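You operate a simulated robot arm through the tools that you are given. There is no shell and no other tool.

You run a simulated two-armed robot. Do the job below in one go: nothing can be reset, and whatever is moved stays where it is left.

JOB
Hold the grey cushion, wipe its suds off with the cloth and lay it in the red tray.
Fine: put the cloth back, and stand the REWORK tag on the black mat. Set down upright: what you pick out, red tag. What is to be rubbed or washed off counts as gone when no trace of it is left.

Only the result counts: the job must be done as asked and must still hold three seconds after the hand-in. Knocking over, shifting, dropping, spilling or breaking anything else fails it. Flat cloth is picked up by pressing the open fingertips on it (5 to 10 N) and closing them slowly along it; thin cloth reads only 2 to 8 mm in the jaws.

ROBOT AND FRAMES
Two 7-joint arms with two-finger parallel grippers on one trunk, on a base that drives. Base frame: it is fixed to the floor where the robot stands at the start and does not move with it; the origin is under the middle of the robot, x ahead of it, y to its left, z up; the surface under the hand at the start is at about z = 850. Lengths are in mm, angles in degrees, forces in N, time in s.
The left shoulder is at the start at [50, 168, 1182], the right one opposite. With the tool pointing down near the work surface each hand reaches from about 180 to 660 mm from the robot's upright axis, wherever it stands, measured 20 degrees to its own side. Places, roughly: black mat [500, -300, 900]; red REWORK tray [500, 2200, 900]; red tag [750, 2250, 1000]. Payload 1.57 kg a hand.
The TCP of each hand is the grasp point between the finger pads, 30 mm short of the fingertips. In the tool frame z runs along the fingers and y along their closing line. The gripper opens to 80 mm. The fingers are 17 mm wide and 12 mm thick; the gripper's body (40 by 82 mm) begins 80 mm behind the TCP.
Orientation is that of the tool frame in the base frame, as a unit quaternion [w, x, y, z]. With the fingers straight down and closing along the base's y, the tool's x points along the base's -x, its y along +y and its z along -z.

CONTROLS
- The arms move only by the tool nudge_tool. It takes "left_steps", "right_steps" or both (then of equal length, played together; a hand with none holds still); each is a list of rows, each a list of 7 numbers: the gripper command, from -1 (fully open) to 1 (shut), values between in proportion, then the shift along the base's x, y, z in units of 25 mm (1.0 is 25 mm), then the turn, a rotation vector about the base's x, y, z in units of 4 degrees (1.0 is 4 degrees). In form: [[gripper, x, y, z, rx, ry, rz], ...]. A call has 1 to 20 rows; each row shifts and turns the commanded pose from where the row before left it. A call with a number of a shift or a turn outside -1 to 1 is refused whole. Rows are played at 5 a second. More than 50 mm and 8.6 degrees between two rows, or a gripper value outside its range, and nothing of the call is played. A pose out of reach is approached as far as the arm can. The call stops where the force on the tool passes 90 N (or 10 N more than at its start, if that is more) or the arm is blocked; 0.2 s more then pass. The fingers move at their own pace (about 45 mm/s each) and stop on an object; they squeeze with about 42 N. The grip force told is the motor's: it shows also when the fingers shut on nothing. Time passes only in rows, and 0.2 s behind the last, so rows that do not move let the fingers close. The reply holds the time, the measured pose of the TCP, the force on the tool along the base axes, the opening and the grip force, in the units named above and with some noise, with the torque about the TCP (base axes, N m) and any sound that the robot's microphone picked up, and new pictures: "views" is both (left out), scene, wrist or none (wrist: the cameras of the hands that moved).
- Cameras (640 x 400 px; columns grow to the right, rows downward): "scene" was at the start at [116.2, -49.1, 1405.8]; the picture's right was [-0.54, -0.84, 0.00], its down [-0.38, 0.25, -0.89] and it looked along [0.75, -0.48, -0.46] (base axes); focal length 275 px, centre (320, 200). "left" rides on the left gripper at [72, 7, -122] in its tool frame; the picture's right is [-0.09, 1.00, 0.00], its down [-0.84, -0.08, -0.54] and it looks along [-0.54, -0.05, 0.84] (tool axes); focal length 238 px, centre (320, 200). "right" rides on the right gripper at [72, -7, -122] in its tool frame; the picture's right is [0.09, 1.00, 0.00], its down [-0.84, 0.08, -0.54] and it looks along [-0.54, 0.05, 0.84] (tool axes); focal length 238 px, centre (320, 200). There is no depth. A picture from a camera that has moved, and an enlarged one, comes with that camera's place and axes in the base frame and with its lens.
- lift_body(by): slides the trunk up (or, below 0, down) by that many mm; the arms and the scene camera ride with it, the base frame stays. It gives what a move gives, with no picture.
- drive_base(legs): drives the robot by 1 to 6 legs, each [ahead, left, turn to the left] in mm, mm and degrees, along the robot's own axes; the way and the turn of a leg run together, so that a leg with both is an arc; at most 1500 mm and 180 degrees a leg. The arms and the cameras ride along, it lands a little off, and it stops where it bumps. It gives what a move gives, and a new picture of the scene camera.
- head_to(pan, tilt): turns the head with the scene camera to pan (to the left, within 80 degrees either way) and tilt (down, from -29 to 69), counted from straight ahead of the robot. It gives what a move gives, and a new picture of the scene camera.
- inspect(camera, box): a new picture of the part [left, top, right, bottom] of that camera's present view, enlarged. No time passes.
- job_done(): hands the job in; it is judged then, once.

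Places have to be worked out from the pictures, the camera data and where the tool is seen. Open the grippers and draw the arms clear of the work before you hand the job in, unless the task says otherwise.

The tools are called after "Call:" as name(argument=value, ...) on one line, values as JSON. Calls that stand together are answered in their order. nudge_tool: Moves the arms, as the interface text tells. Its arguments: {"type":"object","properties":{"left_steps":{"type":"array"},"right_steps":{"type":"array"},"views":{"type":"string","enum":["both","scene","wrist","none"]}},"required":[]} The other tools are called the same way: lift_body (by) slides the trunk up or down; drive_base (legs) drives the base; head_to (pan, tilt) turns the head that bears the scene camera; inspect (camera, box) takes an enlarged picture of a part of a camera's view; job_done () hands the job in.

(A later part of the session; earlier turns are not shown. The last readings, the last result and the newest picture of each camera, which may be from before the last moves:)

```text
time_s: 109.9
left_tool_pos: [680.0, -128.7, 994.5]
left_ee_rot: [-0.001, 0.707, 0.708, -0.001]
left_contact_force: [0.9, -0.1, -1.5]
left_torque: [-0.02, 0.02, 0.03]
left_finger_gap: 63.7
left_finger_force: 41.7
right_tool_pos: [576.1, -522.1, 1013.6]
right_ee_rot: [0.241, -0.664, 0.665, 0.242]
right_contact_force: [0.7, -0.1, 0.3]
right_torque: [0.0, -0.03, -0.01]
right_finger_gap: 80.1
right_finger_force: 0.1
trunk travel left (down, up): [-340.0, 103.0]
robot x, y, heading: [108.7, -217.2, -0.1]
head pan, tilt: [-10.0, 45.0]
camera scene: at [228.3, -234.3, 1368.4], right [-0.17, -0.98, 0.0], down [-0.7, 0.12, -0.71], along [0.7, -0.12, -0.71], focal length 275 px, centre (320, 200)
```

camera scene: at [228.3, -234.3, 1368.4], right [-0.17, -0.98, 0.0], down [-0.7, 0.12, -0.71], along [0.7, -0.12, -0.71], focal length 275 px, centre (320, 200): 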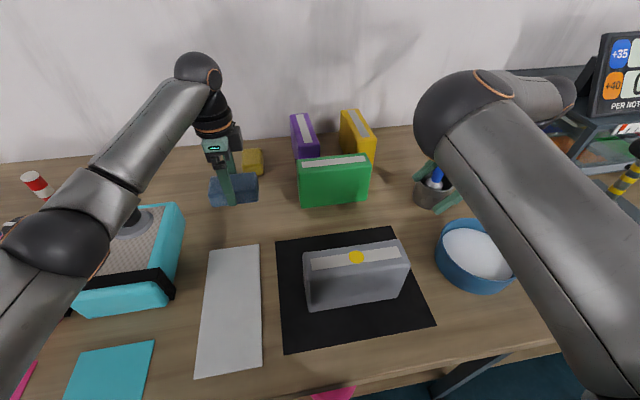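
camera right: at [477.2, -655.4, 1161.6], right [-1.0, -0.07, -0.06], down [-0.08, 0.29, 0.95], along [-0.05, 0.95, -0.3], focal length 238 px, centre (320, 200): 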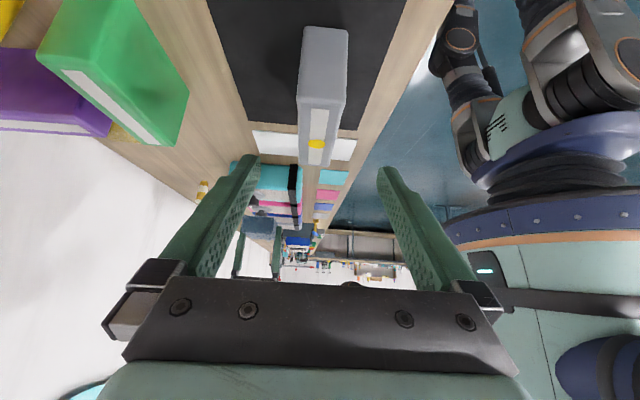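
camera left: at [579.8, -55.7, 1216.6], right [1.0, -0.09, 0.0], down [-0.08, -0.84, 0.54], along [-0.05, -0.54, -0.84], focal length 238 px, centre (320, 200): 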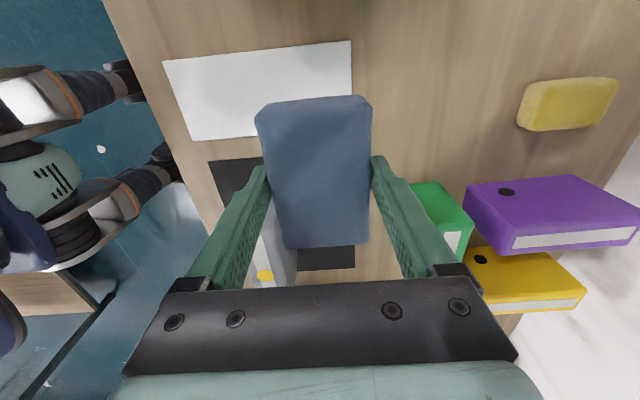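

I check the cushion's far face from the left wrist camera.

Call:
inspect(camera="left", box=[40, 100, 300, 300])

Call:
nudge_tool(left_steps=[[1, 0.5, -0.3, 0, 0, 0, 0], [1, 0.5, -0.3, 0, 0, 0, 0], [1, 0.3, -0.3, 0, 0, 0, 0]], views="wrist")

Call:
inspect(camera="left", box=[40, 140, 300, 300])

```text
2.00 times, centred on (170, 200) of left
camera zoom: at [686.3, -56.0, 1115.9], right [1.0, -0.09, 0.0], down [-0.08, -0.84, 0.54], along [-0.05, -0.54, -0.84], focal length 477 px, centre (620, 200)
```

zoom: 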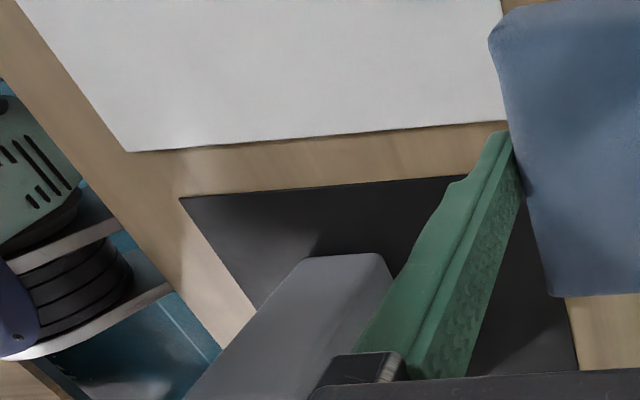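

```text
time_s: 110.7
left_tool_pos: [711.8, -152.0, 995.0]
left_ee_rot: [0.0, 0.708, 0.707, 0.0]
left_contact_force: [0.2, -0.6, -0.7]
left_torque: [-0.02, 0.01, -0.01]
left_finger_gap: 63.9
left_finger_force: 41.8
right_tool_pos: [576.4, -522.7, 1013.8]
right_ee_rot: [0.241, -0.664, 0.665, 0.242]
right_contact_force: [0.5, 0.6, 0.7]
right_torque: [0.03, -0.01, -0.01]
right_finger_gap: 80.0
right_finger_force: 0.0
trunk travel left (down, up): [-340.0, 103.0]
robot x, y, heading: [110.8, -220.0, 0.1]
head pan, tilt: [-10.0, 45.0]
camera left: at [718.0, -79.0, 1116.7], right [1.0, -0.09, 0.0], down [-0.08, -0.84, 0.54], along [-0.05, -0.54, -0.84], focal length 238 px, centre (320, 200)
```

left: 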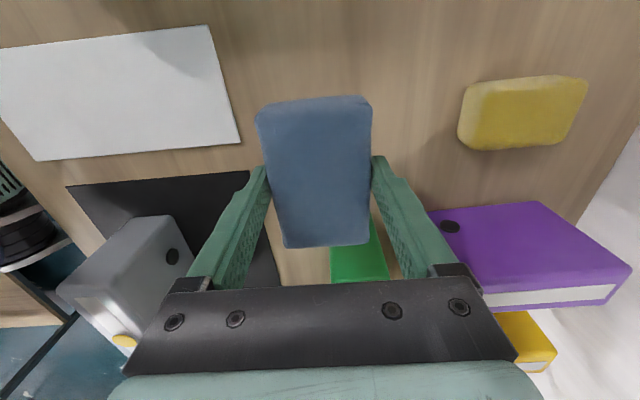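

```text
2.46 times, centred on (170, 220) of left
camera zoom: at [718.0, -79.0, 1116.7], right [1.0, -0.09, 0.0], down [-0.08, -0.84, 0.54], along [-0.05, -0.54, -0.84], focal length 587 px, centre (689, 151)
```

zoom: 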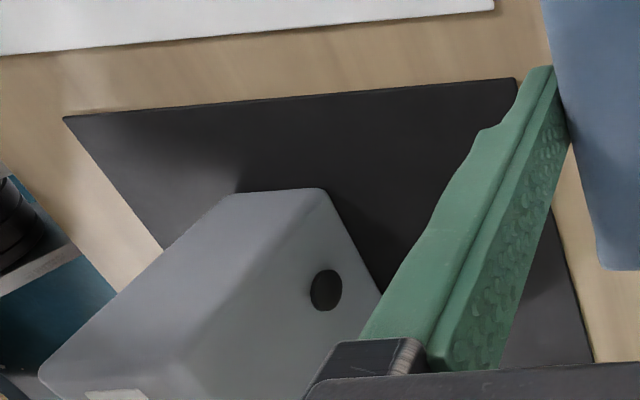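

The visible part of the far face is clean (only a dark finger hole). I raise and shift a little to see the rest of it.

Call:
nudge_tool(left_steps=[[1, 0, -0.6, 0.8, 0, 0, 0], [1, 0, -0.6, 0.8, 0, 0, 0], [1, 0, -0.6, 0, 0, 0, 0], [1, 0, -0.6, 0, 0, 0, 0]], views="wrist")

Call:
inspect(camera="left", box=[40, 80, 300, 280])

```text
time_s: 111.7
left_tool_pos: [694.8, -202.8, 1031.8]
left_ee_rot: [0.0, 0.707, 0.707, -0.001]
left_contact_force: [1.0, 0.3, -0.4]
left_torque: [0.01, 0.01, -0.04]
left_finger_gap: 63.9
left_finger_force: 42.1
left hand out of reach, approached as far as the arm can: row 1, 2, 3, 4
right_tool_pos: [577.6, -522.8, 1014.2]
right_ee_rot: [0.242, -0.664, 0.665, 0.241]
right_contact_force: [0.6, 0.0, -0.1]
right_torque: [-0.02, 0.01, -0.03]
right_finger_gap: 79.9
right_finger_force: 0.1
trunk travel left (down, up): [-340.0, 103.0]
robot x, y, heading: [110.4, -221.1, 0.1]
head pan, tilt: [-10.0, 45.0]
camera left: at [699.8, -129.8, 1153.0], right [1.0, -0.09, 0.0], down [-0.08, -0.84, 0.54], along [-0.05, -0.54, -0.84], focal length 238 px, centre (320, 200)
```

left: 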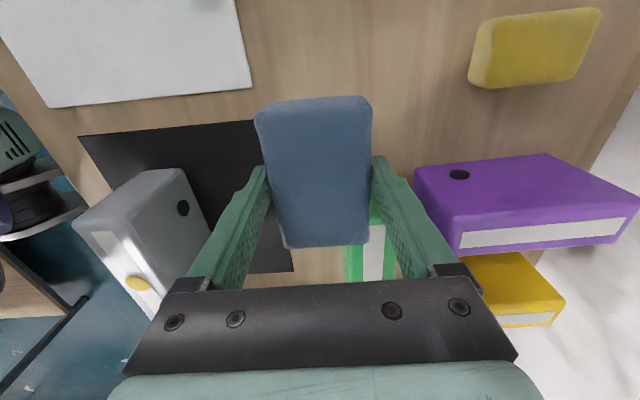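

```text
2.00 times, centred on (170, 180) of left
camera zoom: at [699.8, -129.8, 1153.0], right [1.0, -0.09, 0.0], down [-0.08, -0.84, 0.54], along [-0.05, -0.54, -0.84], focal length 477 px, centre (620, 240)
```

zoom: 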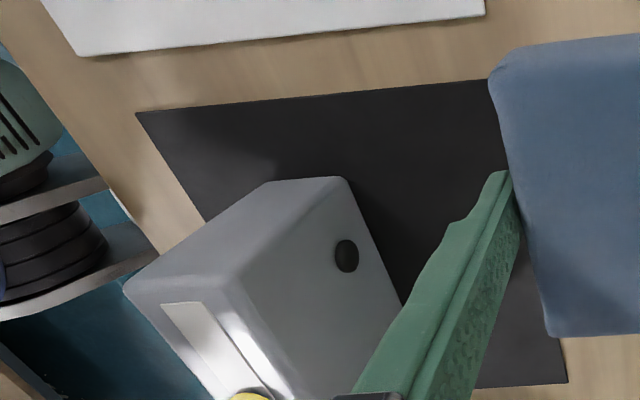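

Only a glossy highlight on the rounded far edge; no suds blobs remain. I take the cloth back to its original spot (718,-116).

Call:
nudge_tool(left_steps=[[1, 0, 0.7, -0.3, 0, 0, 0], [1, 0, 0.7, -0.3, 0, 0, 0], [1, 0, 0.7, -0.3, 0, 0, 0], [1, 0, 0.7, -0.3, 0, 0, 0], [1, 0.31, 0.67, -0.3, 0, 0, 0], [1, 0.31, 0, -0.8, 0, 0, 0], [1, 0.31, 0, -0.8, 0, 0, 0], [1, 0, 0, -0.8, 0, 0, 0], [1, 0, 0, -0.8, 0, 0, 0]], views="wrist")

```text
time_s: 113.7
left_tool_pos: [723.3, -113.9, 914.7]
left_ee_rot: [-0.001, 0.707, 0.707, 0.0]
left_contact_force: [0.1, 0.2, -1.4]
left_torque: [0.0, 0.03, 0.05]
left_finger_gap: 64.0
left_finger_force: 42.1
left hand out of reach, approached as far as the arm can: row 1, 2, 3, 4, 6, 7
right_tool_pos: [576.1, -521.7, 1013.7]
right_ee_rot: [0.242, -0.664, 0.664, 0.242]
right_contact_force: [0.4, 1.1, 0.4]
right_torque: [-0.03, -0.05, 0.0]
right_finger_gap: 80.2
right_finger_force: 0.0
trunk travel left (down, up): [-340.0, 103.0]
robot x, y, heading: [107.0, -219.1, -0.3]
head pan, tilt: [-10.0, 45.0]
camera left: at [729.3, -41.7, 1036.3], right [1.0, -0.09, 0.0], down [-0.08, -0.84, 0.54], along [-0.05, -0.54, -0.84], focal length 238 px, centre (320, 200)
```

left: 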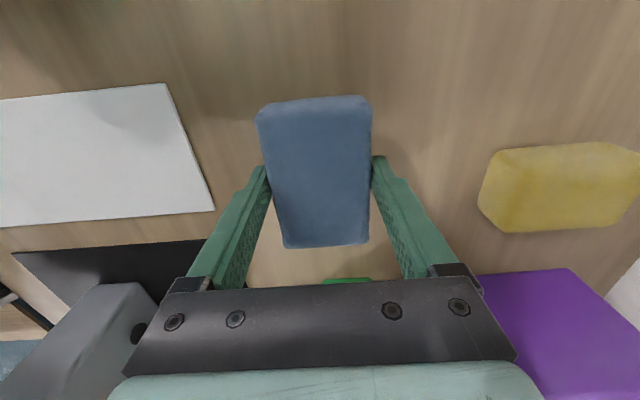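

I correct to (718,-116) and lower to the table in small steps.

Call:
nudge_tool(left_steps=[[1, -0.2, -0.08, -0.4, 0, 0, 0], [1, 0, 0, -0.4, 0, 0, 0], [1, 0, 0, 0, 0, 0, 0]], views="none")

Call:
nudge_tool(left_steps=[[1, 0, 0, -0.12, 0, 0, 0], [1, 0, 0, 0, 0, 0, 0]], views="none")

```text
time_s: 114.5
left_tool_pos: [720.6, -117.5, 893.9]
left_ee_rot: [-0.001, 0.707, 0.707, -0.001]
left_contact_force: [0.3, 0.5, -1.2]
left_torque: [-0.02, -0.03, 0.01]
left_finger_gap: 63.8
left_finger_force: 42.2
right_tool_pos: [575.4, -521.3, 1015.0]
right_ee_rot: [0.242, -0.664, 0.665, 0.241]
right_contact_force: [0.2, -0.2, 0.6]
right_torque: [0.01, -0.03, 0.0]
right_finger_gap: 80.0
right_finger_force: 0.1
trunk travel left (down, up): [-340.0, 103.0]
robot x, y, heading: [109.6, -220.9, -0.2]
head pan, tilt: [-10.0, 45.0]
```

```text
time_s: 115.1
left_tool_pos: [720.3, -119.1, 892.0]
left_ee_rot: [-0.001, 0.707, 0.707, 0.0]
left_contact_force: [-0.1, 0.6, -1.1]
left_torque: [0.0, 0.07, 0.03]
left_finger_gap: 63.7
left_finger_force: 41.8
right_tool_pos: [575.4, -521.6, 1014.5]
right_ee_rot: [0.242, -0.664, 0.665, 0.242]
right_contact_force: [-0.5, 0.4, 0.6]
right_torque: [0.0, 0.01, -0.02]
right_finger_gap: 79.9
right_finger_force: 0.1
trunk travel left (down, up): [-340.0, 103.0]
robot x, y, heading: [105.3, -217.1, -0.3]
head pan, tilt: [-10.0, 45.0]
```

Not touching yet (892). Two more millimetres with a slight correction.

Call:
nudge_tool(left_steps=[[1, -0.08, 0.08, -0.06, 0, 0, 0], [1, 0, 0, -0.04, 0, 0, 0], [1, 0, 0, 0, 0, 0, 0]], views="none")

```text
time_s: 115.9
left_tool_pos: [718.1, -117.3, 889.6]
left_ee_rot: [0.0, 0.707, 0.707, 0.0]
left_contact_force: [-0.2, 0.2, -0.3]
left_torque: [0.0, -0.03, -0.02]
left_finger_gap: 63.9
left_finger_force: 42.0
right_tool_pos: [576.7, -521.1, 1015.5]
right_ee_rot: [-0.241, 0.665, -0.665, -0.242]
right_contact_force: [-0.5, 0.1, 0.3]
right_torque: [-0.02, 0.01, 0.01]
right_finger_gap: 79.8
right_finger_force: 0.2
trunk travel left (down, up): [-340.0, 103.0]
robot x, y, heading: [109.4, -217.0, 0.1]
head pan, tilt: [-10.0, 45.0]
```

The weight is just taken by the table (TCP 718,-117,889.6). I release and rise straight up.

Call:
nudge_tool(left_steps=[[0.4, 0, 0, 0, 0, 0, 0], [0, 0, 0, 0, 0, 0, 0], [-1, 0, 0, 0, 0, 0, 0], [-1, 0, 0, 0, 0, 0, 0], [-1, 0, 0, 0.6, 0, 0, 0], [-1, 0, 0, 0.8, 0, 0, 0], [-1, -0.2, 0, 0.8, 0, 0, 0], [-1, -0.5, 0, 0.8, 0, 0, 0], [-1, -0.5, 0, 0.8, 0, 0, 0], [-1, -0.5, 0, 0.8, 0, 0, 0]], views="both")

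```text
time_s: 118.1
left_tool_pos: [674.7, -115.7, 1004.1]
left_ee_rot: [-0.001, 0.707, 0.708, 0.0]
left_contact_force: [-0.8, -0.2, 0.0]
left_torque: [0.01, 0.03, 0.0]
left_finger_gap: 79.8
left_finger_force: 0.1
right_tool_pos: [575.6, -523.7, 1014.9]
right_ee_rot: [-0.242, 0.665, -0.664, -0.242]
right_contact_force: [-0.7, 0.3, -0.6]
right_torque: [-0.01, 0.0, -0.03]
right_finger_gap: 80.0
right_finger_force: 0.1
trunk travel left (down, up): [-340.0, 103.0]
robot x, y, heading: [108.3, -220.0, -0.0]
head pan, tilt: [-10.0, 45.0]
camera scene: at [227.0, -234.2, 1368.6], right [-0.17, -0.98, 0.0], down [-0.7, 0.12, -0.71], along [0.7, -0.12, -0.71], focal length 275 px, centre (320, 200)
camera left: at [680.8, -42.8, 1126.1], right [1.0, -0.09, 0.0], down [-0.08, -0.84, 0.54], along [-0.05, -0.54, -0.84], focal length 238 px, centre (320, 200)
```

scene: 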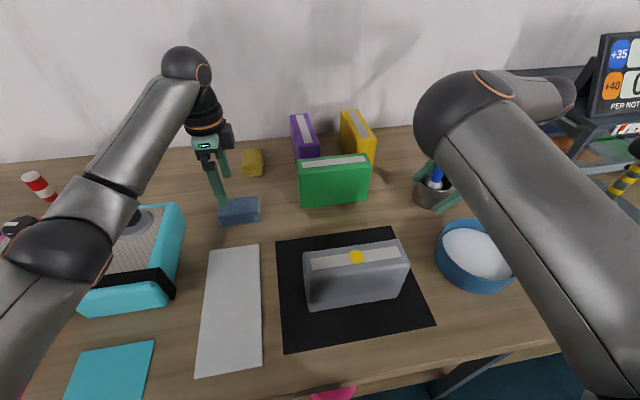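
left: 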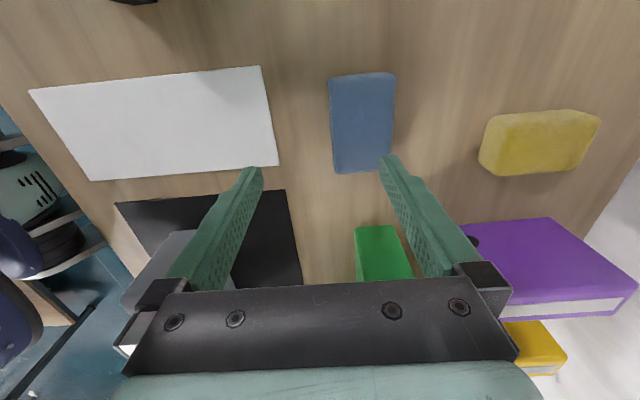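

The cloth is back in place. I inspect the cushion's top again for any trace.

Call:
inspect(camera="scene", box=[295, 230, 415, 310])

Call:
drive_base(legs=[[-106, 0, 0]])

Call:
lift_body(by=100)

```text
5.00 times, centred on (355, 270) of scene
camera zoom: at [227.0, -234.2, 1368.6], right [-0.17, -0.98, 0.0], down [-0.7, 0.12, -0.71], along [0.7, -0.12, -0.71], focal length 1376 px, centre (145, -150)
```

zoom: 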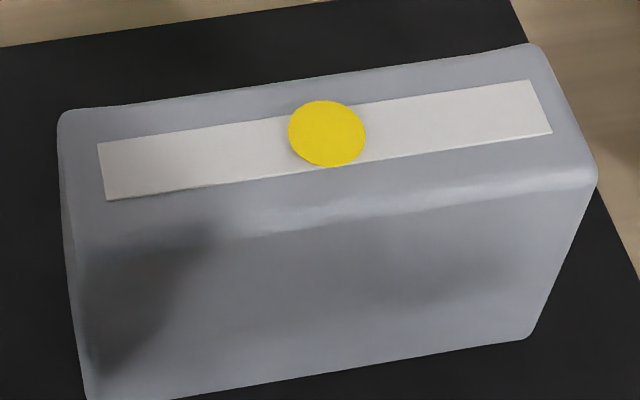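

```text
time_s: 119.2
left_tool_pos: [569.0, -115.5, 1004.3]
left_ee_rot: [0.0, 0.707, 0.707, 0.001]
left_contact_force: [0.0, -0.1, 0.5]
left_torque: [-0.02, -0.02, 0.01]
left_finger_gap: 80.0
left_finger_force: 0.1
right_tool_pos: [470.5, -521.1, 1014.7]
right_ee_rot: [0.242, -0.664, 0.665, 0.241]
right_contact_force: [-0.7, 0.9, -0.6]
right_torque: [0.01, 0.01, 0.02]
right_finger_gap: 79.9
right_finger_force: 0.1
trunk travel left (down, up): [-340.0, 103.0]
robot x, y, heading: [4.6, -220.7, -0.0]
head pan, tilt: [-10.0, 45.0]
camera scene: at [121.0, -234.3, 1368.7], right [-0.17, -0.98, 0.0], down [-0.7, 0.12, -0.71], along [0.7, -0.12, -0.71], focal length 275 px, centre (320, 200)
```

scene: 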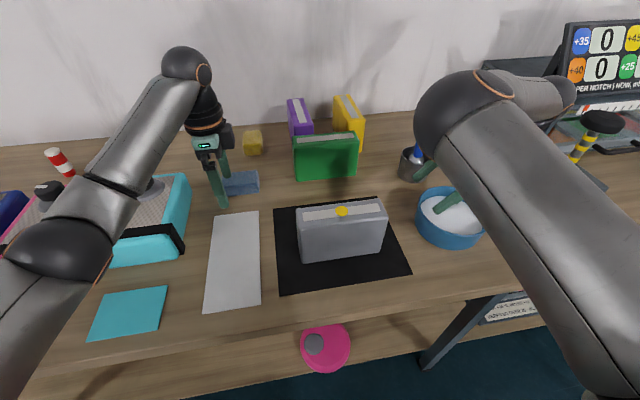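

```text
time_s: 120.6
left_tool_pos: [570.3, -115.5, 1103.8]
left_ee_rot: [0.0, 0.707, 0.707, 0.0]
left_contact_force: [-0.2, 0.7, -1.3]
left_torque: [0.02, 0.03, 0.01]
left_finger_gap: 80.0
left_finger_force: 0.0
right_tool_pos: [471.8, -521.7, 1114.0]
right_ee_rot: [0.242, -0.664, 0.665, 0.242]
right_contact_force: [0.3, -0.8, -0.4]
right_torque: [0.02, 0.0, 0.01]
right_finger_gap: 80.2
right_finger_force: 0.1
trunk travel left (down, up): [-440.0, 3.0]
robot x, y, heading: [3.2, -222.6, -0.2]
head pan, tilt: [-10.0, 45.0]
```

The cushion is spotless. Now the left hand goes over the cushion's centre (≈472,-338) to grip it for carrying.

Call:
nudge_tool(left_steps=[[-1, -0.43, -0.89, -0.2, 0, 0, 0], [-1, -0.43, -0.89, -0.2, 0, 0, 0], [-1, -0.43, -0.89, -0.2, 0, 0, 0], [-1, -0.43, -0.89, -0.2, 0, 0, 0], [-1, -0.43, -0.89, -0.2, 0, 0, 0], [-1, -0.43, -0.89, -0.2, 0, 0, 0], [-1, -0.43, -0.89, -0.2, 0, 0, 0], [-1, -0.43, -0.89, -0.2, 0, 0, 0], [-1, -0.43, -0.89, -0.2, 0, 0, 0], [-1, 0, -0.89, -0.2, 0, 0, 0]], views="both")

```text
time_s: 122.8
left_tool_pos: [472.1, -337.3, 1053.3]
left_ee_rot: [0.0, 0.706, 0.708, 0.0]
left_contact_force: [-0.1, 0.7, 0.3]
left_torque: [0.04, 0.01, 0.01]
left_finger_gap: 79.9
left_finger_force: 0.1
right_tool_pos: [471.8, -521.8, 1112.9]
right_ee_rot: [0.242, -0.664, 0.665, 0.242]
right_contact_force: [-0.7, 0.4, 1.0]
right_torque: [0.0, 0.01, -0.03]
right_finger_gap: 80.3
right_finger_force: 0.0
trunk travel left (down, up): [-440.0, 3.0]
robot x, y, heading: [3.4, -217.7, -0.0]
head pan, tilt: [-10.0, 45.0]
camera scene: at [122.0, -234.7, 1468.5], right [-0.17, -0.98, 0.0], down [-0.7, 0.12, -0.71], along [0.7, -0.12, -0.71], focal length 275 px, centre (320, 200)
camera left: at [478.4, -265.7, 1175.6], right [1.0, -0.09, 0.0], down [-0.08, -0.84, 0.54], along [-0.05, -0.54, -0.84], focal length 238 px, centre (320, 200)
```

scene: 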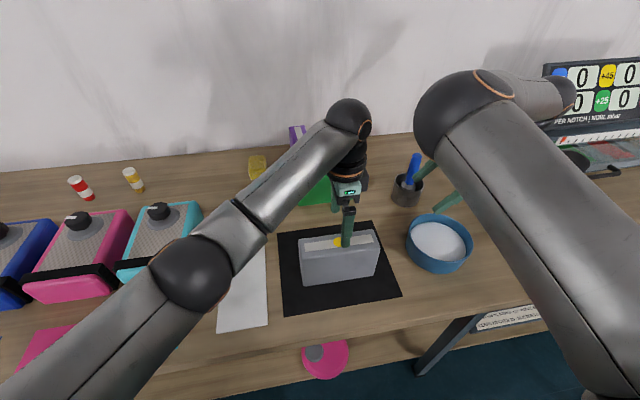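
left: 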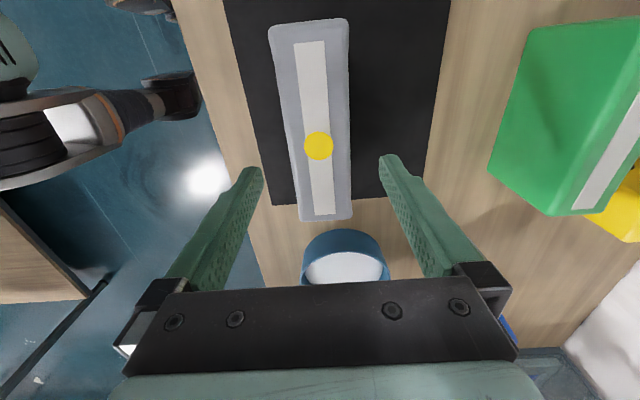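

Perfect top view: clean, centred at y ≈ -337. I descend to z ≈ 940 and grip.

Call:
nudge_tool(left_steps=[[-1, 0, 0, -0.9, 0, 0, 0], [-1, 0, 0, -0.9, 0, 0, 0], [-1, 0, 0, -0.9, 0, 0, 0], [-1, 0, 0, -0.9, 0, 0, 0], [-1, 0, 0, -0.9, 0, 0, 0], [-1, 0, 0, 0, 0, 0, 0], [-0.2, 0, 0, 0, 0, 0, 0], [0.1, 0, 0, 0, 0, 0, 0], [0.4, 0, 0, 0, 0, 0, 0], [1, 0, 0, 0, 0, 0, 0], [1, 0, 0, 0, 0, 0, 0], [1, 0, 0, 0, 0, 0, 0]], views="wrist")

```text
time_s: 125.4
left_tool_pos: [473.7, -337.8, 942.2]
left_ee_rot: [0.0, 0.707, 0.707, 0.0]
left_contact_force: [-0.7, -0.8, 0.5]
left_torque: [0.0, -0.01, 0.01]
left_finger_gap: 59.1
left_finger_force: 42.2
right_tool_pos: [470.8, -522.4, 1114.3]
right_ee_rot: [0.242, -0.664, 0.665, 0.241]
right_contact_force: [-0.1, -0.1, -0.1]
right_torque: [-0.02, 0.01, -0.03]
right_finger_gap: 80.2
right_finger_force: 0.1
trunk travel left (down, up): [-440.0, 3.0]
robot x, y, heading: [-1.9, -219.8, -0.3]
head pan, tilt: [-10.0, 45.0]
camera left: at [479.0, -264.8, 1063.4], right [1.0, -0.09, 0.0], down [-0.08, -0.84, 0.54], along [-0.05, -0.54, -0.84], focal length 238 px, centre (320, 200)
```

left: 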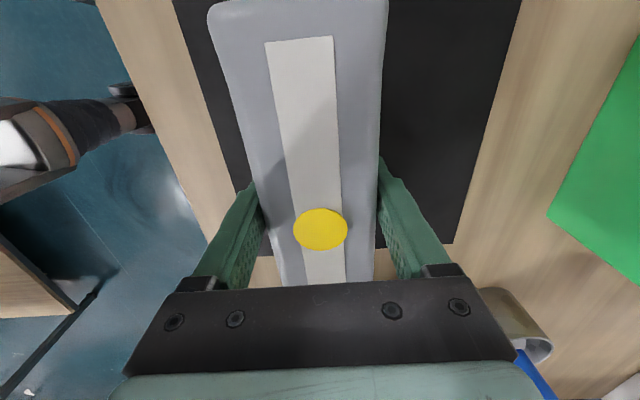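

Gripped (59 mm, 42 N); TCP is ≈ 89 mm above its base. I lift it 100 mm.

Call:
nudge_tool(left_steps=[[1, 0, 0, 0.3, 0, 0, 0], [1, 0, 0, 0.6, 0, 0, 0], [1, 0, 0, 0.8, 0, 0, 0], [1, 0, 0, 0.8, 0, 0, 0], [1, 0, 0, 0.8, 0, 0, 0], [1, 0, 0, 0.8, 0, 0, 0]], views="both")

```text
time_s: 126.8
left_tool_pos: [472.6, -337.3, 1044.6]
left_ee_rot: [-0.001, 0.707, 0.707, 0.0]
left_contact_force: [0.2, 0.6, -2.8]
left_torque: [0.0, -0.01, 0.02]
left_finger_gap: 59.8
left_finger_force: 42.2
right_tool_pos: [470.9, -522.6, 1115.0]
right_ee_rot: [-0.242, 0.665, -0.664, -0.242]
right_contact_force: [0.5, -0.2, -0.1]
right_torque: [0.02, -0.02, 0.0]
right_finger_gap: 79.9
right_finger_force: 0.0
trunk travel left (down, up): [-440.0, 3.0]
robot x, y, heading: [2.3, -218.7, 0.0]
head pan, tilt: [-10.0, 45.0]
camera scene: at [122.0, -234.3, 1468.5], right [-0.17, -0.98, 0.0], down [-0.7, 0.12, -0.71], along [0.7, -0.12, -0.71], focal length 275 px, centre (320, 200)
camera left: at [478.9, -264.7, 1165.7], right [1.0, -0.09, 0.0], down [-0.08, -0.84, 0.54], along [-0.05, -0.54, -0.84], focal length 238 px, centre (320, 200)
```

scene: 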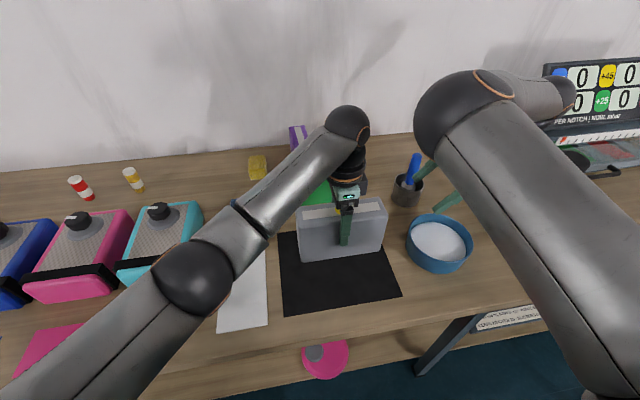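
left: 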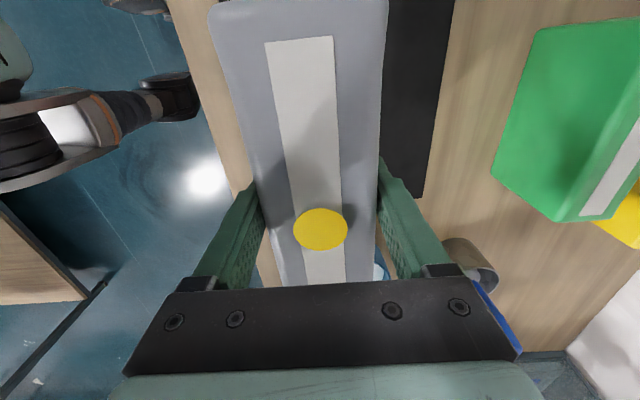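

It is light (~0.3 kg) and firmly held. I back away from the table and drive left toward the tray, looking left.

Call:
drive_base(legs=[[-450, 0, 0]])

Call:
head_to(pan=45, tilt=20)

```text
time_s: 129.5
left_tool_pos: [19.2, -338.6, 1043.3]
left_ee_rot: [0.0, 0.708, 0.706, 0.0]
left_contact_force: [1.0, 0.4, -2.2]
left_torque: [0.03, -0.02, -0.02]
left_finger_gap: 59.6
left_finger_force: 41.7
right_tool_pos: [16.8, -522.1, 1114.7]
right_ee_rot: [0.242, -0.664, 0.665, 0.242]
right_contact_force: [-0.4, -0.5, 0.9]
right_torque: [0.03, -0.02, 0.01]
right_finger_gap: 79.7
right_finger_force: 0.1
trunk travel left (down, up): [-440.0, 3.0]
robot x, y, heading: [-453.1, -220.5, 0.0]
head pan, tilt: [-10.0, 45.0]
camera scene: at [-332.5, -234.0, 1468.6], right [-0.18, -0.98, 0.0], down [-0.7, 0.12, -0.71], along [0.7, -0.12, -0.71], focal length 275 px, centre (320, 200)
```

scene: 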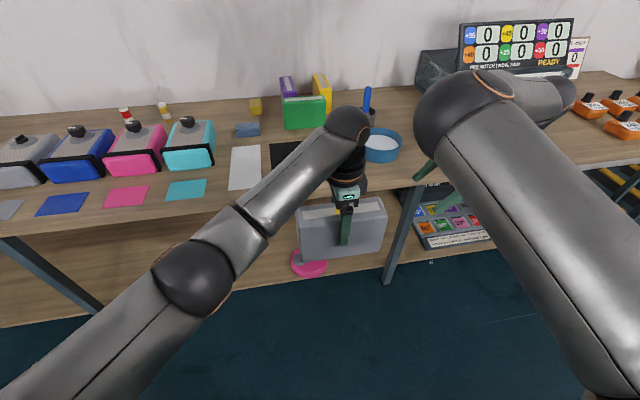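

```text
time_s: 130.8
left_tool_pos: [18.3, -336.9, 1043.7]
left_ee_rot: [0.0, 0.708, 0.706, 0.0]
left_contact_force: [0.5, 0.1, -1.8]
left_torque: [0.01, 0.0, 0.0]
left_finger_gap: 59.5
left_finger_force: 41.7
right_tool_pos: [17.0, -521.2, 1114.2]
right_ee_rot: [0.242, -0.664, 0.665, 0.242]
right_contact_force: [0.1, -0.3, 0.4]
right_torque: [0.01, -0.01, 0.0]
right_finger_gap: 80.0
right_finger_force: 0.0
trunk travel left (down, up): [-440.0, 3.0]
robot x, y, heading: [-450.4, -218.9, 0.0]
head pan, tilt: [45.0, 20.0]
camera scene: at [-346.0, -154.0, 1507.2], right [0.71, -0.71, 0.0], down [-0.24, -0.24, -0.94], along [0.67, 0.66, -0.34], focal length 275 px, centre (320, 200)
```

scene: 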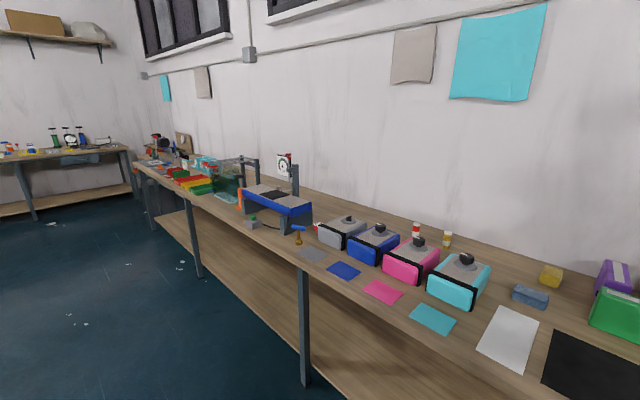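

The floor along the table is clear. I drive left in two legs to about y ≈ 2100.

Call:
drive_base(legs=[[0, 1160, 0], [0, 1160, 0]])

Call:
head_to(pan=0, tilt=25)

```text
time_s: 151.1
left_tool_pos: [29.1, 1966.4, 1043.7]
left_ee_rot: [0.0, 0.71, 0.704, -0.001]
left_contact_force: [-0.7, 0.2, -2.4]
left_torque: [-0.01, -0.01, 0.02]
left_finger_gap: 59.7
left_finger_force: 41.9
right_tool_pos: [25.1, 1780.4, 1114.6]
right_ee_rot: [0.243, -0.661, 0.667, 0.241]
right_contact_force: [0.3, -0.5, -0.1]
right_torque: [0.01, -0.02, -0.02]
right_finger_gap: 80.0
right_finger_force: 0.0
trunk travel left (down, up): [-440.0, 3.0]
robot x, y, heading: [-442.7, 2090.7, -0.2]
head pan, tilt: [45.0, 20.0]
camera scene: at [-334.5, 2151.8, 1507.2], right [0.7, -0.71, 0.0], down [-0.24, -0.24, -0.94], along [0.67, 0.66, -0.34], focal length 275 px, centre (320, 200)
```

scene: 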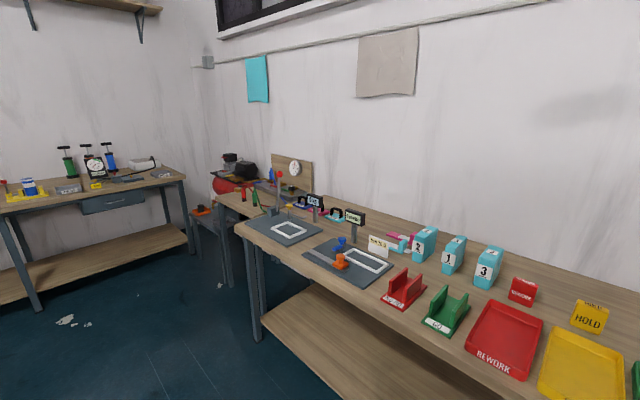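

```text
time_s: 152.2
left_tool_pos: [28.5, 1965.3, 1043.9]
left_ee_rot: [0.0, 0.71, 0.705, 0.0]
left_contact_force: [-0.2, -0.3, -2.1]
left_torque: [0.02, -0.01, -0.01]
left_finger_gap: 59.6
left_finger_force: 42.5
right_tool_pos: [26.3, 1781.8, 1113.9]
right_ee_rot: [0.243, -0.661, 0.668, 0.241]
right_contact_force: [0.3, -0.8, -0.1]
right_torque: [0.03, 0.0, -0.04]
right_finger_gap: 79.9
right_finger_force: 0.1
trunk travel left (down, up): [-440.0, 3.0]
robot x, y, heading: [-439.2, 2083.5, -0.5]
head pan, tilt: [0.0, 25.0]
camera scene: at [-308.8, 2085.7, 1499.1], right [-0.01, -1.0, 0.0], down [-0.42, 0.0, -0.91], along [0.91, -0.01, -0.42], focal length 275 px, centre (320, 200)
```

scene: 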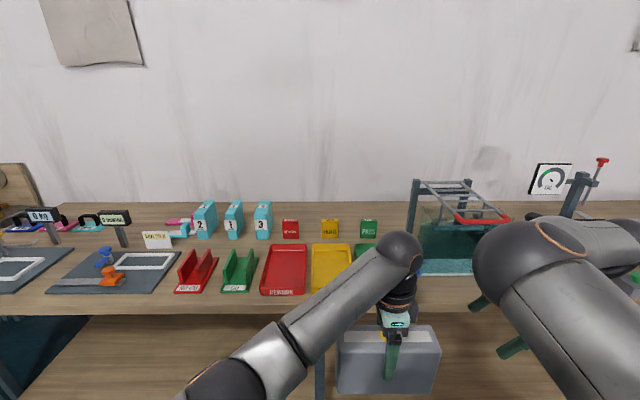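

The red REWORK tray, yellow HOLD tray and green PASS tray are ahead, with a standing tag behind each. I zoom in.

Call:
inspect(camera="scene", box=[240, 200, 400, 310])

Call:
head_to(pan=12, tilt=30)

Call:
inspect(camera="scene", box=[290, 120, 450, 270])

```text
3.64 times, centred on (320, 255) of scene
camera zoom: at [-308.8, 2085.7, 1499.1], right [-0.01, -1.0, 0.0], down [-0.42, 0.0, -0.91], along [0.91, -0.01, -0.42], focal length 1001 px, centre (320, 0)
```

zoom: 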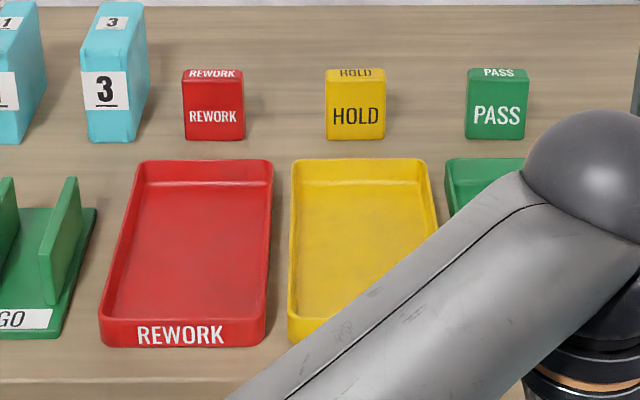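

```text
time_s: 153.0
left_tool_pos: [29.1, 1964.8, 1043.9]
left_ee_rot: [-0.001, 0.71, 0.704, 0.0]
left_contact_force: [-1.3, 0.8, -1.8]
left_torque: [-0.02, 0.0, 0.01]
left_finger_gap: 59.5
left_finger_force: 41.6
right_tool_pos: [25.4, 1780.4, 1112.5]
right_ee_rot: [0.243, -0.661, 0.668, 0.24]
right_contact_force: [0.3, -0.6, 0.9]
right_torque: [0.02, 0.0, -0.03]
right_finger_gap: 80.0
right_finger_force: 0.1
trunk travel left (down, up): [-440.0, 3.0]
robot x, y, heading: [-443.5, 2088.0, -0.5]
head pan, tilt: [12.0, 30.0]
camera scene: at [-312.3, 2104.5, 1491.2], right [0.2, -0.98, 0.0], down [-0.49, -0.1, -0.87], along [0.85, 0.17, -0.5], focal length 275 px, centre (320, 200)
```

scene: 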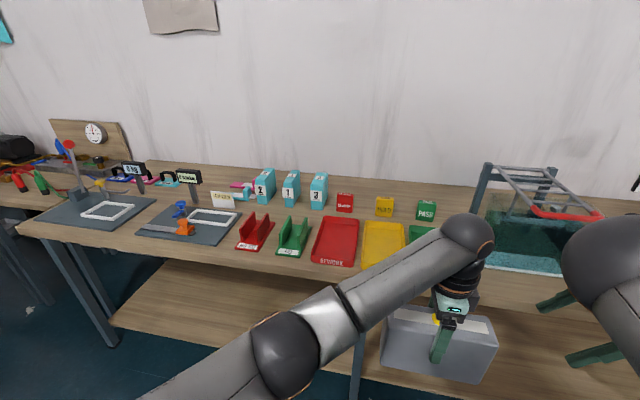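

```text
2.67 times, centred on (370, 195) of scene
camera zoom: at [-312.3, 2104.5, 1491.2], right [0.2, -0.98, 0.0], down [-0.49, -0.1, -0.87], along [0.85, 0.17, -0.5], focal length 734 px, centre (187, 213)
```

zoom: 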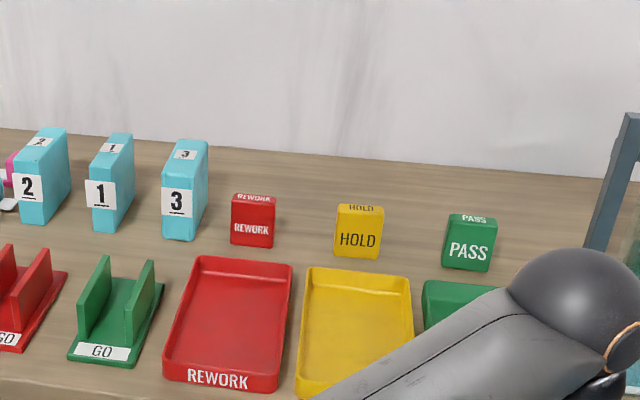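

The tray is ≈147 mm wide in y and ≈246 mm long in x (centre ≈ (490,2198)), so the cushion's long side must run along x. I turn the left hand +90° (to closing along y) and shift it left while still away from the table.

Call:
nudge_tool(left_steps=[[1, 0, 0.25, 0, 0, 0, 1], [1, 0, 0.25, 0, 0, 0, 1], [1, 0, 0.25, 0, 0, 0, 1], [1, 0, 0.25, 0, 0, 0, 1], [1, 0, 0.25, 0, 0, 0, 1], [1, 0, 0.25, 0, 0, 0, 1], [1, 0, 0.25, 0, 0, 0, 1], [1, 0, 0.25, 0, 0, 0, 1], [1, 0, 0.25, 0, 0, 0, 1], [1, 0, 0.25, 0, 0, 0, 1], [1, 0, 0.25, 0, 0, 0, 1], [1, 0, 0.25, 0, 0, 0, 1], [1, 0, 0.25, 0, 0, 0, 1], [1, 0, 0.25, 0, 0, 0, 1], [1, 0, 0.25, 0, 0, 0, 1], [1, 0, 0.25, 0, 0, 0, 1], [1, 0, 0.25, 0, 0, 0, 1], [1, 0, 0.25, 0, 0, 0, 1], [1, 0, 0.25, 0, 0, 0, 1], [1, 0, 0.25, 0, 0, 0, 1]], views="none")

Call:
nudge_tool(left_steps=[[1, 0, 0.25, 0, 0, 0, 1], [1, 0, 0.25, 0, 0, 0, 1], [1, 0, 0, 0, 0, 0, 0.6]], views="both")

```text
time_s: 157.2
left_tool_pos: [27.9, 2089.5, 1043.0]
left_ee_rot: [0.0, 0.091, 0.996, 0.0]
left_contact_force: [-0.4, 0.8, -2.9]
left_torque: [0.01, 0.03, 0.02]
left_finger_gap: 59.5
left_finger_force: 42.2
right_tool_pos: [25.0, 1782.0, 1114.9]
right_ee_rot: [0.243, -0.662, 0.667, 0.241]
right_contact_force: [-0.6, -0.3, -0.7]
right_torque: [-0.03, 0.04, 0.0]
right_finger_gap: 80.2
right_finger_force: 0.1
trunk travel left (down, up): [-440.0, 3.0]
robot x, y, heading: [-438.1, 2085.3, -0.6]
head pan, tilt: [12.0, 30.0]
```

```text
time_s: 158.0
left_tool_pos: [29.1, 2101.9, 1044.0]
left_ee_rot: [0.0, 0.0, 1.0, 0.0]
left_contact_force: [0.4, 0.2, -2.9]
left_torque: [-0.03, 0.0, -0.05]
left_finger_gap: 59.3
left_finger_force: 41.9
right_tool_pos: [25.0, 1781.4, 1114.3]
right_ee_rot: [0.243, -0.662, 0.667, 0.241]
right_contact_force: [0.0, -0.9, 0.8]
right_torque: [-0.01, 0.01, -0.02]
right_finger_gap: 80.1
right_finger_force: 0.0
trunk travel left (down, up): [-440.0, 3.0]
robot x, y, heading: [-441.0, 2085.8, -0.6]
head pan, tilt: [12.0, 30.0]
camera scene: at [-312.3, 2104.5, 1491.1], right [0.2, -0.98, 0.0], down [-0.49, -0.1, -0.87], along [0.85, 0.17, -0.5], focal length 275 px, centre (320, 200)
camera left: at [-43.6, 2109.7, 1165.0], right [0.09, 1.0, 0.0], down [0.84, -0.08, 0.54], along [0.54, -0.05, -0.84], focal length 238 px, centre (320, 200)
```

scene: 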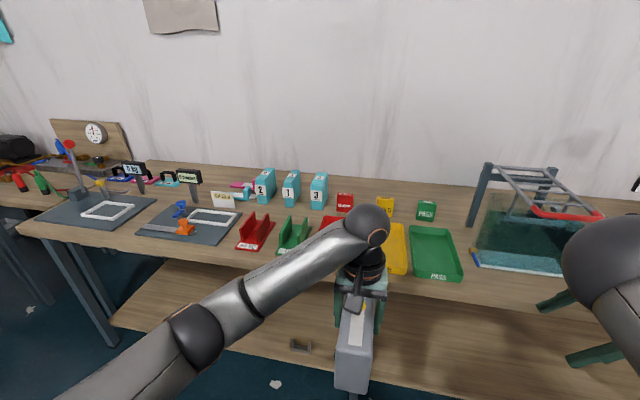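
left: 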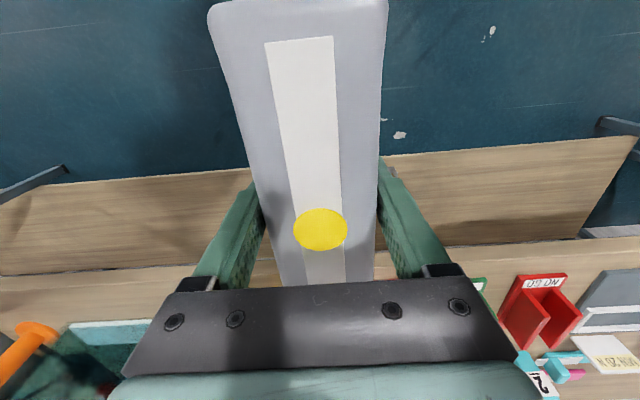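

Cushion now runs along x. Before approaching, I pull the right arm back and un-tilt it so it stays clear of the cage on the right.

Call:
nudge_tool(right_steps=[[-1, -0.7, 0, 0.2, -1, 0, 0], [-1, -0.7, 0, 0.2, -1, 0, 0], [-1, -0.7, 0, 0.2, -1, 0, 0], [-1, -0.7, 0, 0.2, -1, 0, 0], [-1, -0.7, 0, 0.2, -1, 0, 0], [-1, -0.7, 0, 0.2, -1, 0, 0], [-1, -0.7, 0, 0.2, -1, 0, 0], [-1, -0.7, 0, 0.2, -1, 0, 0], [-1, -0.7, 0, 0.2, -1, 0, 0], [-1, -0.7, 0, 0.2, -1, 0, 0]], views="scene")

```text
time_s: 160.2
left_tool_pos: [29.3, 2102.0, 1043.3]
left_ee_rot: [0.0, 0.0, 1.0, 0.001]
left_contact_force: [-0.2, 0.1, -1.6]
left_torque: [0.01, 0.0, 0.02]
left_finger_gap: 59.7
left_finger_force: 42.4
right_tool_pos: [-169.2, 1781.0, 1111.9]
right_ee_rot: [-0.052, -0.698, 0.709, 0.089]
right_contact_force: [-0.4, 0.2, -0.2]
right_torque: [0.04, 0.03, -0.03]
right_finger_gap: 80.1
right_finger_force: 0.1
right hand out of reach, approached as far as the arm can: row 10
trunk travel left (down, up): [-440.0, 3.0]
robot x, y, heading: [-442.6, 2089.7, -0.5]
head pan, tilt: [12.0, 30.0]
stopped in row 10 (right hand): the arm was blocked; the commanded pose is now the measured one
camera scene: at [-308.2, 2096.6, 1504.3], right [0.11, -0.99, 0.0], down [-0.37, -0.04, -0.93], along [0.92, 0.11, -0.37], focal length 275 px, centre (320, 200)
```

scene: 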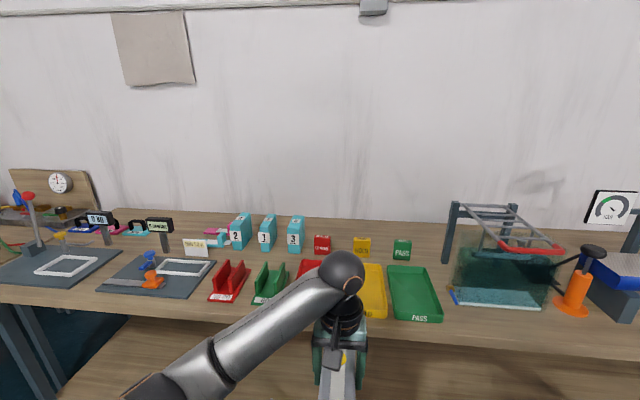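

The right arm touched the head (camera shifted). I move it outward and slightly forward, then reset the head.

Call:
nudge_tool(right_steps=[[-1, 0.5, -0.7, 0, 0, 0, 0], [-1, 0.5, -0.7, 0, 0, 0, 0], [-1, 0.5, -0.7, 0, 0, 0, 0], [-1, 0, -0.5, 0, 0, 0, 0], [-1, 0, -0.5, 0, 0, 0, 0]], views="none")

Call:
head_to(pan=-25, tilt=30)

```text
time_s: 161.3
left_tool_pos: [29.4, 2101.8, 1043.3]
left_ee_rot: [0.0, 0.0, 1.0, 0.0]
left_contact_force: [-0.2, -0.1, -1.9]
left_torque: [0.01, -0.01, 0.01]
left_finger_gap: 59.7
left_finger_force: 42.0
right_tool_pos: [-129.9, 1704.4, 1113.8]
right_ee_rot: [-0.048, -0.699, 0.709, 0.084]
right_contact_force: [-0.4, -0.4, 0.4]
right_torque: [0.01, 0.0, -0.05]
right_finger_gap: 80.0
right_finger_force: 0.1
trunk travel left (down, up): [-440.0, 3.0]
robot x, y, heading: [-441.5, 2086.6, -0.6]
head pan, tilt: [12.0, 30.0]
```

```text
time_s: 162.4
left_tool_pos: [29.1, 2102.4, 1043.1]
left_ee_rot: [0.0, -0.001, 1.0, 0.0]
left_contact_force: [0.6, -0.4, -2.2]
left_torque: [0.02, 0.03, 0.02]
left_finger_gap: 59.6
left_finger_force: 41.9
right_tool_pos: [-132.1, 1703.5, 1113.8]
right_ee_rot: [-0.049, -0.698, 0.709, 0.085]
right_contact_force: [0.0, 0.4, 0.6]
right_torque: [-0.02, -0.02, 0.01]
right_finger_gap: 80.2
right_finger_force: 0.0
trunk travel left (down, up): [-440.0, 3.0]
robot x, y, heading: [-440.3, 2084.6, -0.7]
head pan, tilt: [-25.0, 30.0]
camera scene: at [-319.3, 2047.7, 1491.2], right [-0.43, -0.9, 0.0], down [-0.45, 0.21, -0.87], along [0.78, -0.37, -0.5], focal length 275 px, centre (320, 200)
```

scene: 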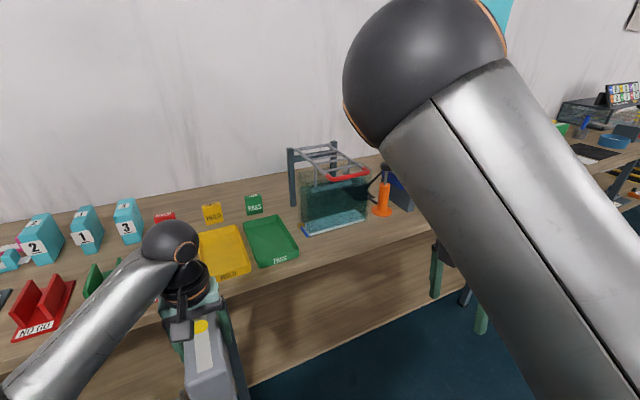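

The right arm is clear. I drive left 130 mm, correct the heading, then forward toward the table.

Call:
drive_base(legs=[[0, 130, 0.6], [420, 0, 0]])

Call:
head_to(pan=0, tilt=45)

```text
time_s: 166.4
left_tool_pos: [451.1, 2239.1, 1042.9]
left_ee_rot: [0.0, -0.005, 1.0, 0.0]
left_contact_force: [-0.1, 0.1, -2.5]
left_torque: [-0.01, -0.04, -0.01]
left_finger_gap: 59.7
left_finger_force: 42.2
right_tool_pos: [294.7, 1838.0, 1114.9]
right_ee_rot: [-0.049, -0.703, 0.705, 0.084]
right_contact_force: [0.6, 0.3, 0.1]
right_torque: [0.03, 0.0, 0.01]
right_finger_gap: 79.9
right_finger_force: 0.2
trunk travel left (down, up): [-440.0, 3.0]
robot x, y, heading: [-19.3, 2218.4, 0.1]
head pan, tilt: [-25.0, 30.0]
camera scene: at [103.6, 2180.1, 1491.1], right [-0.42, -0.91, 0.0], down [-0.45, 0.21, -0.87], along [0.79, -0.36, -0.5], focal length 275 px, centre (320, 200)
```

scene: 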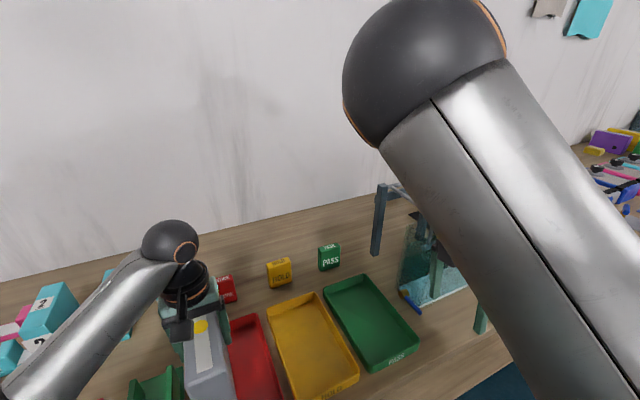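

```text
time_s: 167.2
left_tool_pos: [450.8, 2237.7, 1043.3]
left_ee_rot: [0.0, -0.006, 1.0, 0.0]
left_contact_force: [0.9, 0.7, -2.5]
left_torque: [0.01, 0.0, -0.01]
left_finger_gap: 59.6
left_finger_force: 42.0
right_tool_pos: [295.5, 1838.6, 1114.7]
right_ee_rot: [-0.049, -0.702, 0.705, 0.084]
right_contact_force: [-0.1, -0.6, 0.3]
right_torque: [0.03, 0.01, 0.03]
right_finger_gap: 79.8
right_finger_force: 0.0
trunk travel left (down, up): [-440.0, 3.0]
robot x, y, heading: [-20.4, 2214.5, 0.3]
head pan, tilt: [0.0, 45.0]
camera scene: at [102.3, 2218.2, 1468.6], right [0.0, -1.0, 0.0], down [-0.71, 0.0, -0.71], along [0.71, 0.0, -0.71], focal length 275 px, centre (320, 200)
```

scene: 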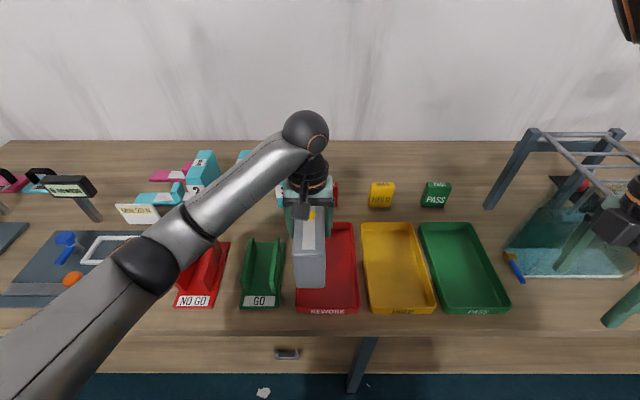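

The tray spans x 358–603, y 2129–2274 (centre (482,2201)). I shift the cushion over its centre and begin lowering.

Call:
nudge_tool(left_steps=[[1, 0.6, -0.75, 0, 0, 0, 0], [1, 0.6, -0.75, 0, 0, 0, 0], [1, 0, 0, -0.6, 0, 0, 0], [1, 0, 0, -0.6, 0, 0, 0]], views="both")

```text
time_s: 168.2
left_tool_pos: [480.4, 2199.7, 1014.8]
left_ee_rot: [0.0, -0.005, 1.0, 0.0]
left_contact_force: [-0.2, -0.2, -2.3]
left_torque: [-0.02, 0.01, -0.01]
left_finger_gap: 59.8
left_finger_force: 41.9
right_tool_pos: [294.9, 1837.3, 1115.0]
right_ee_rot: [-0.049, -0.702, 0.706, 0.083]
right_contact_force: [0.5, 0.4, 0.5]
right_torque: [0.0, 0.02, -0.02]
right_finger_gap: 79.9
right_finger_force: 0.1
trunk travel left (down, up): [-440.0, 3.0]
robot x, y, heading: [-20.3, 2219.2, 0.0]
head pan, tilt: [0.0, 45.0]
camera scene: at [102.4, 2218.1, 1468.5], right [0.0, -1.0, 0.0], down [-0.71, 0.0, -0.71], along [0.71, 0.0, -0.71], focal length 275 px, centre (320, 200)
camera left: at [408.1, 2207.4, 1135.2], right [0.08, 1.0, 0.0], down [0.84, -0.07, 0.54], along [0.54, -0.04, -0.84], focal length 238 px, centre (320, 200)
```

scene: 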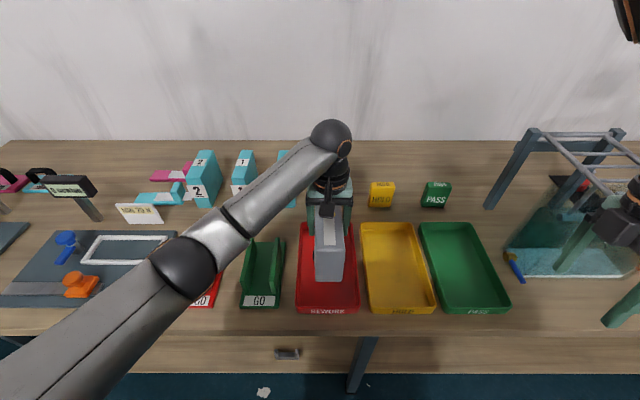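
left: 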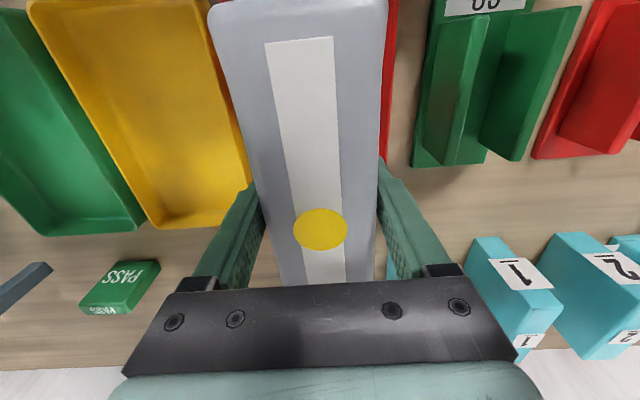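

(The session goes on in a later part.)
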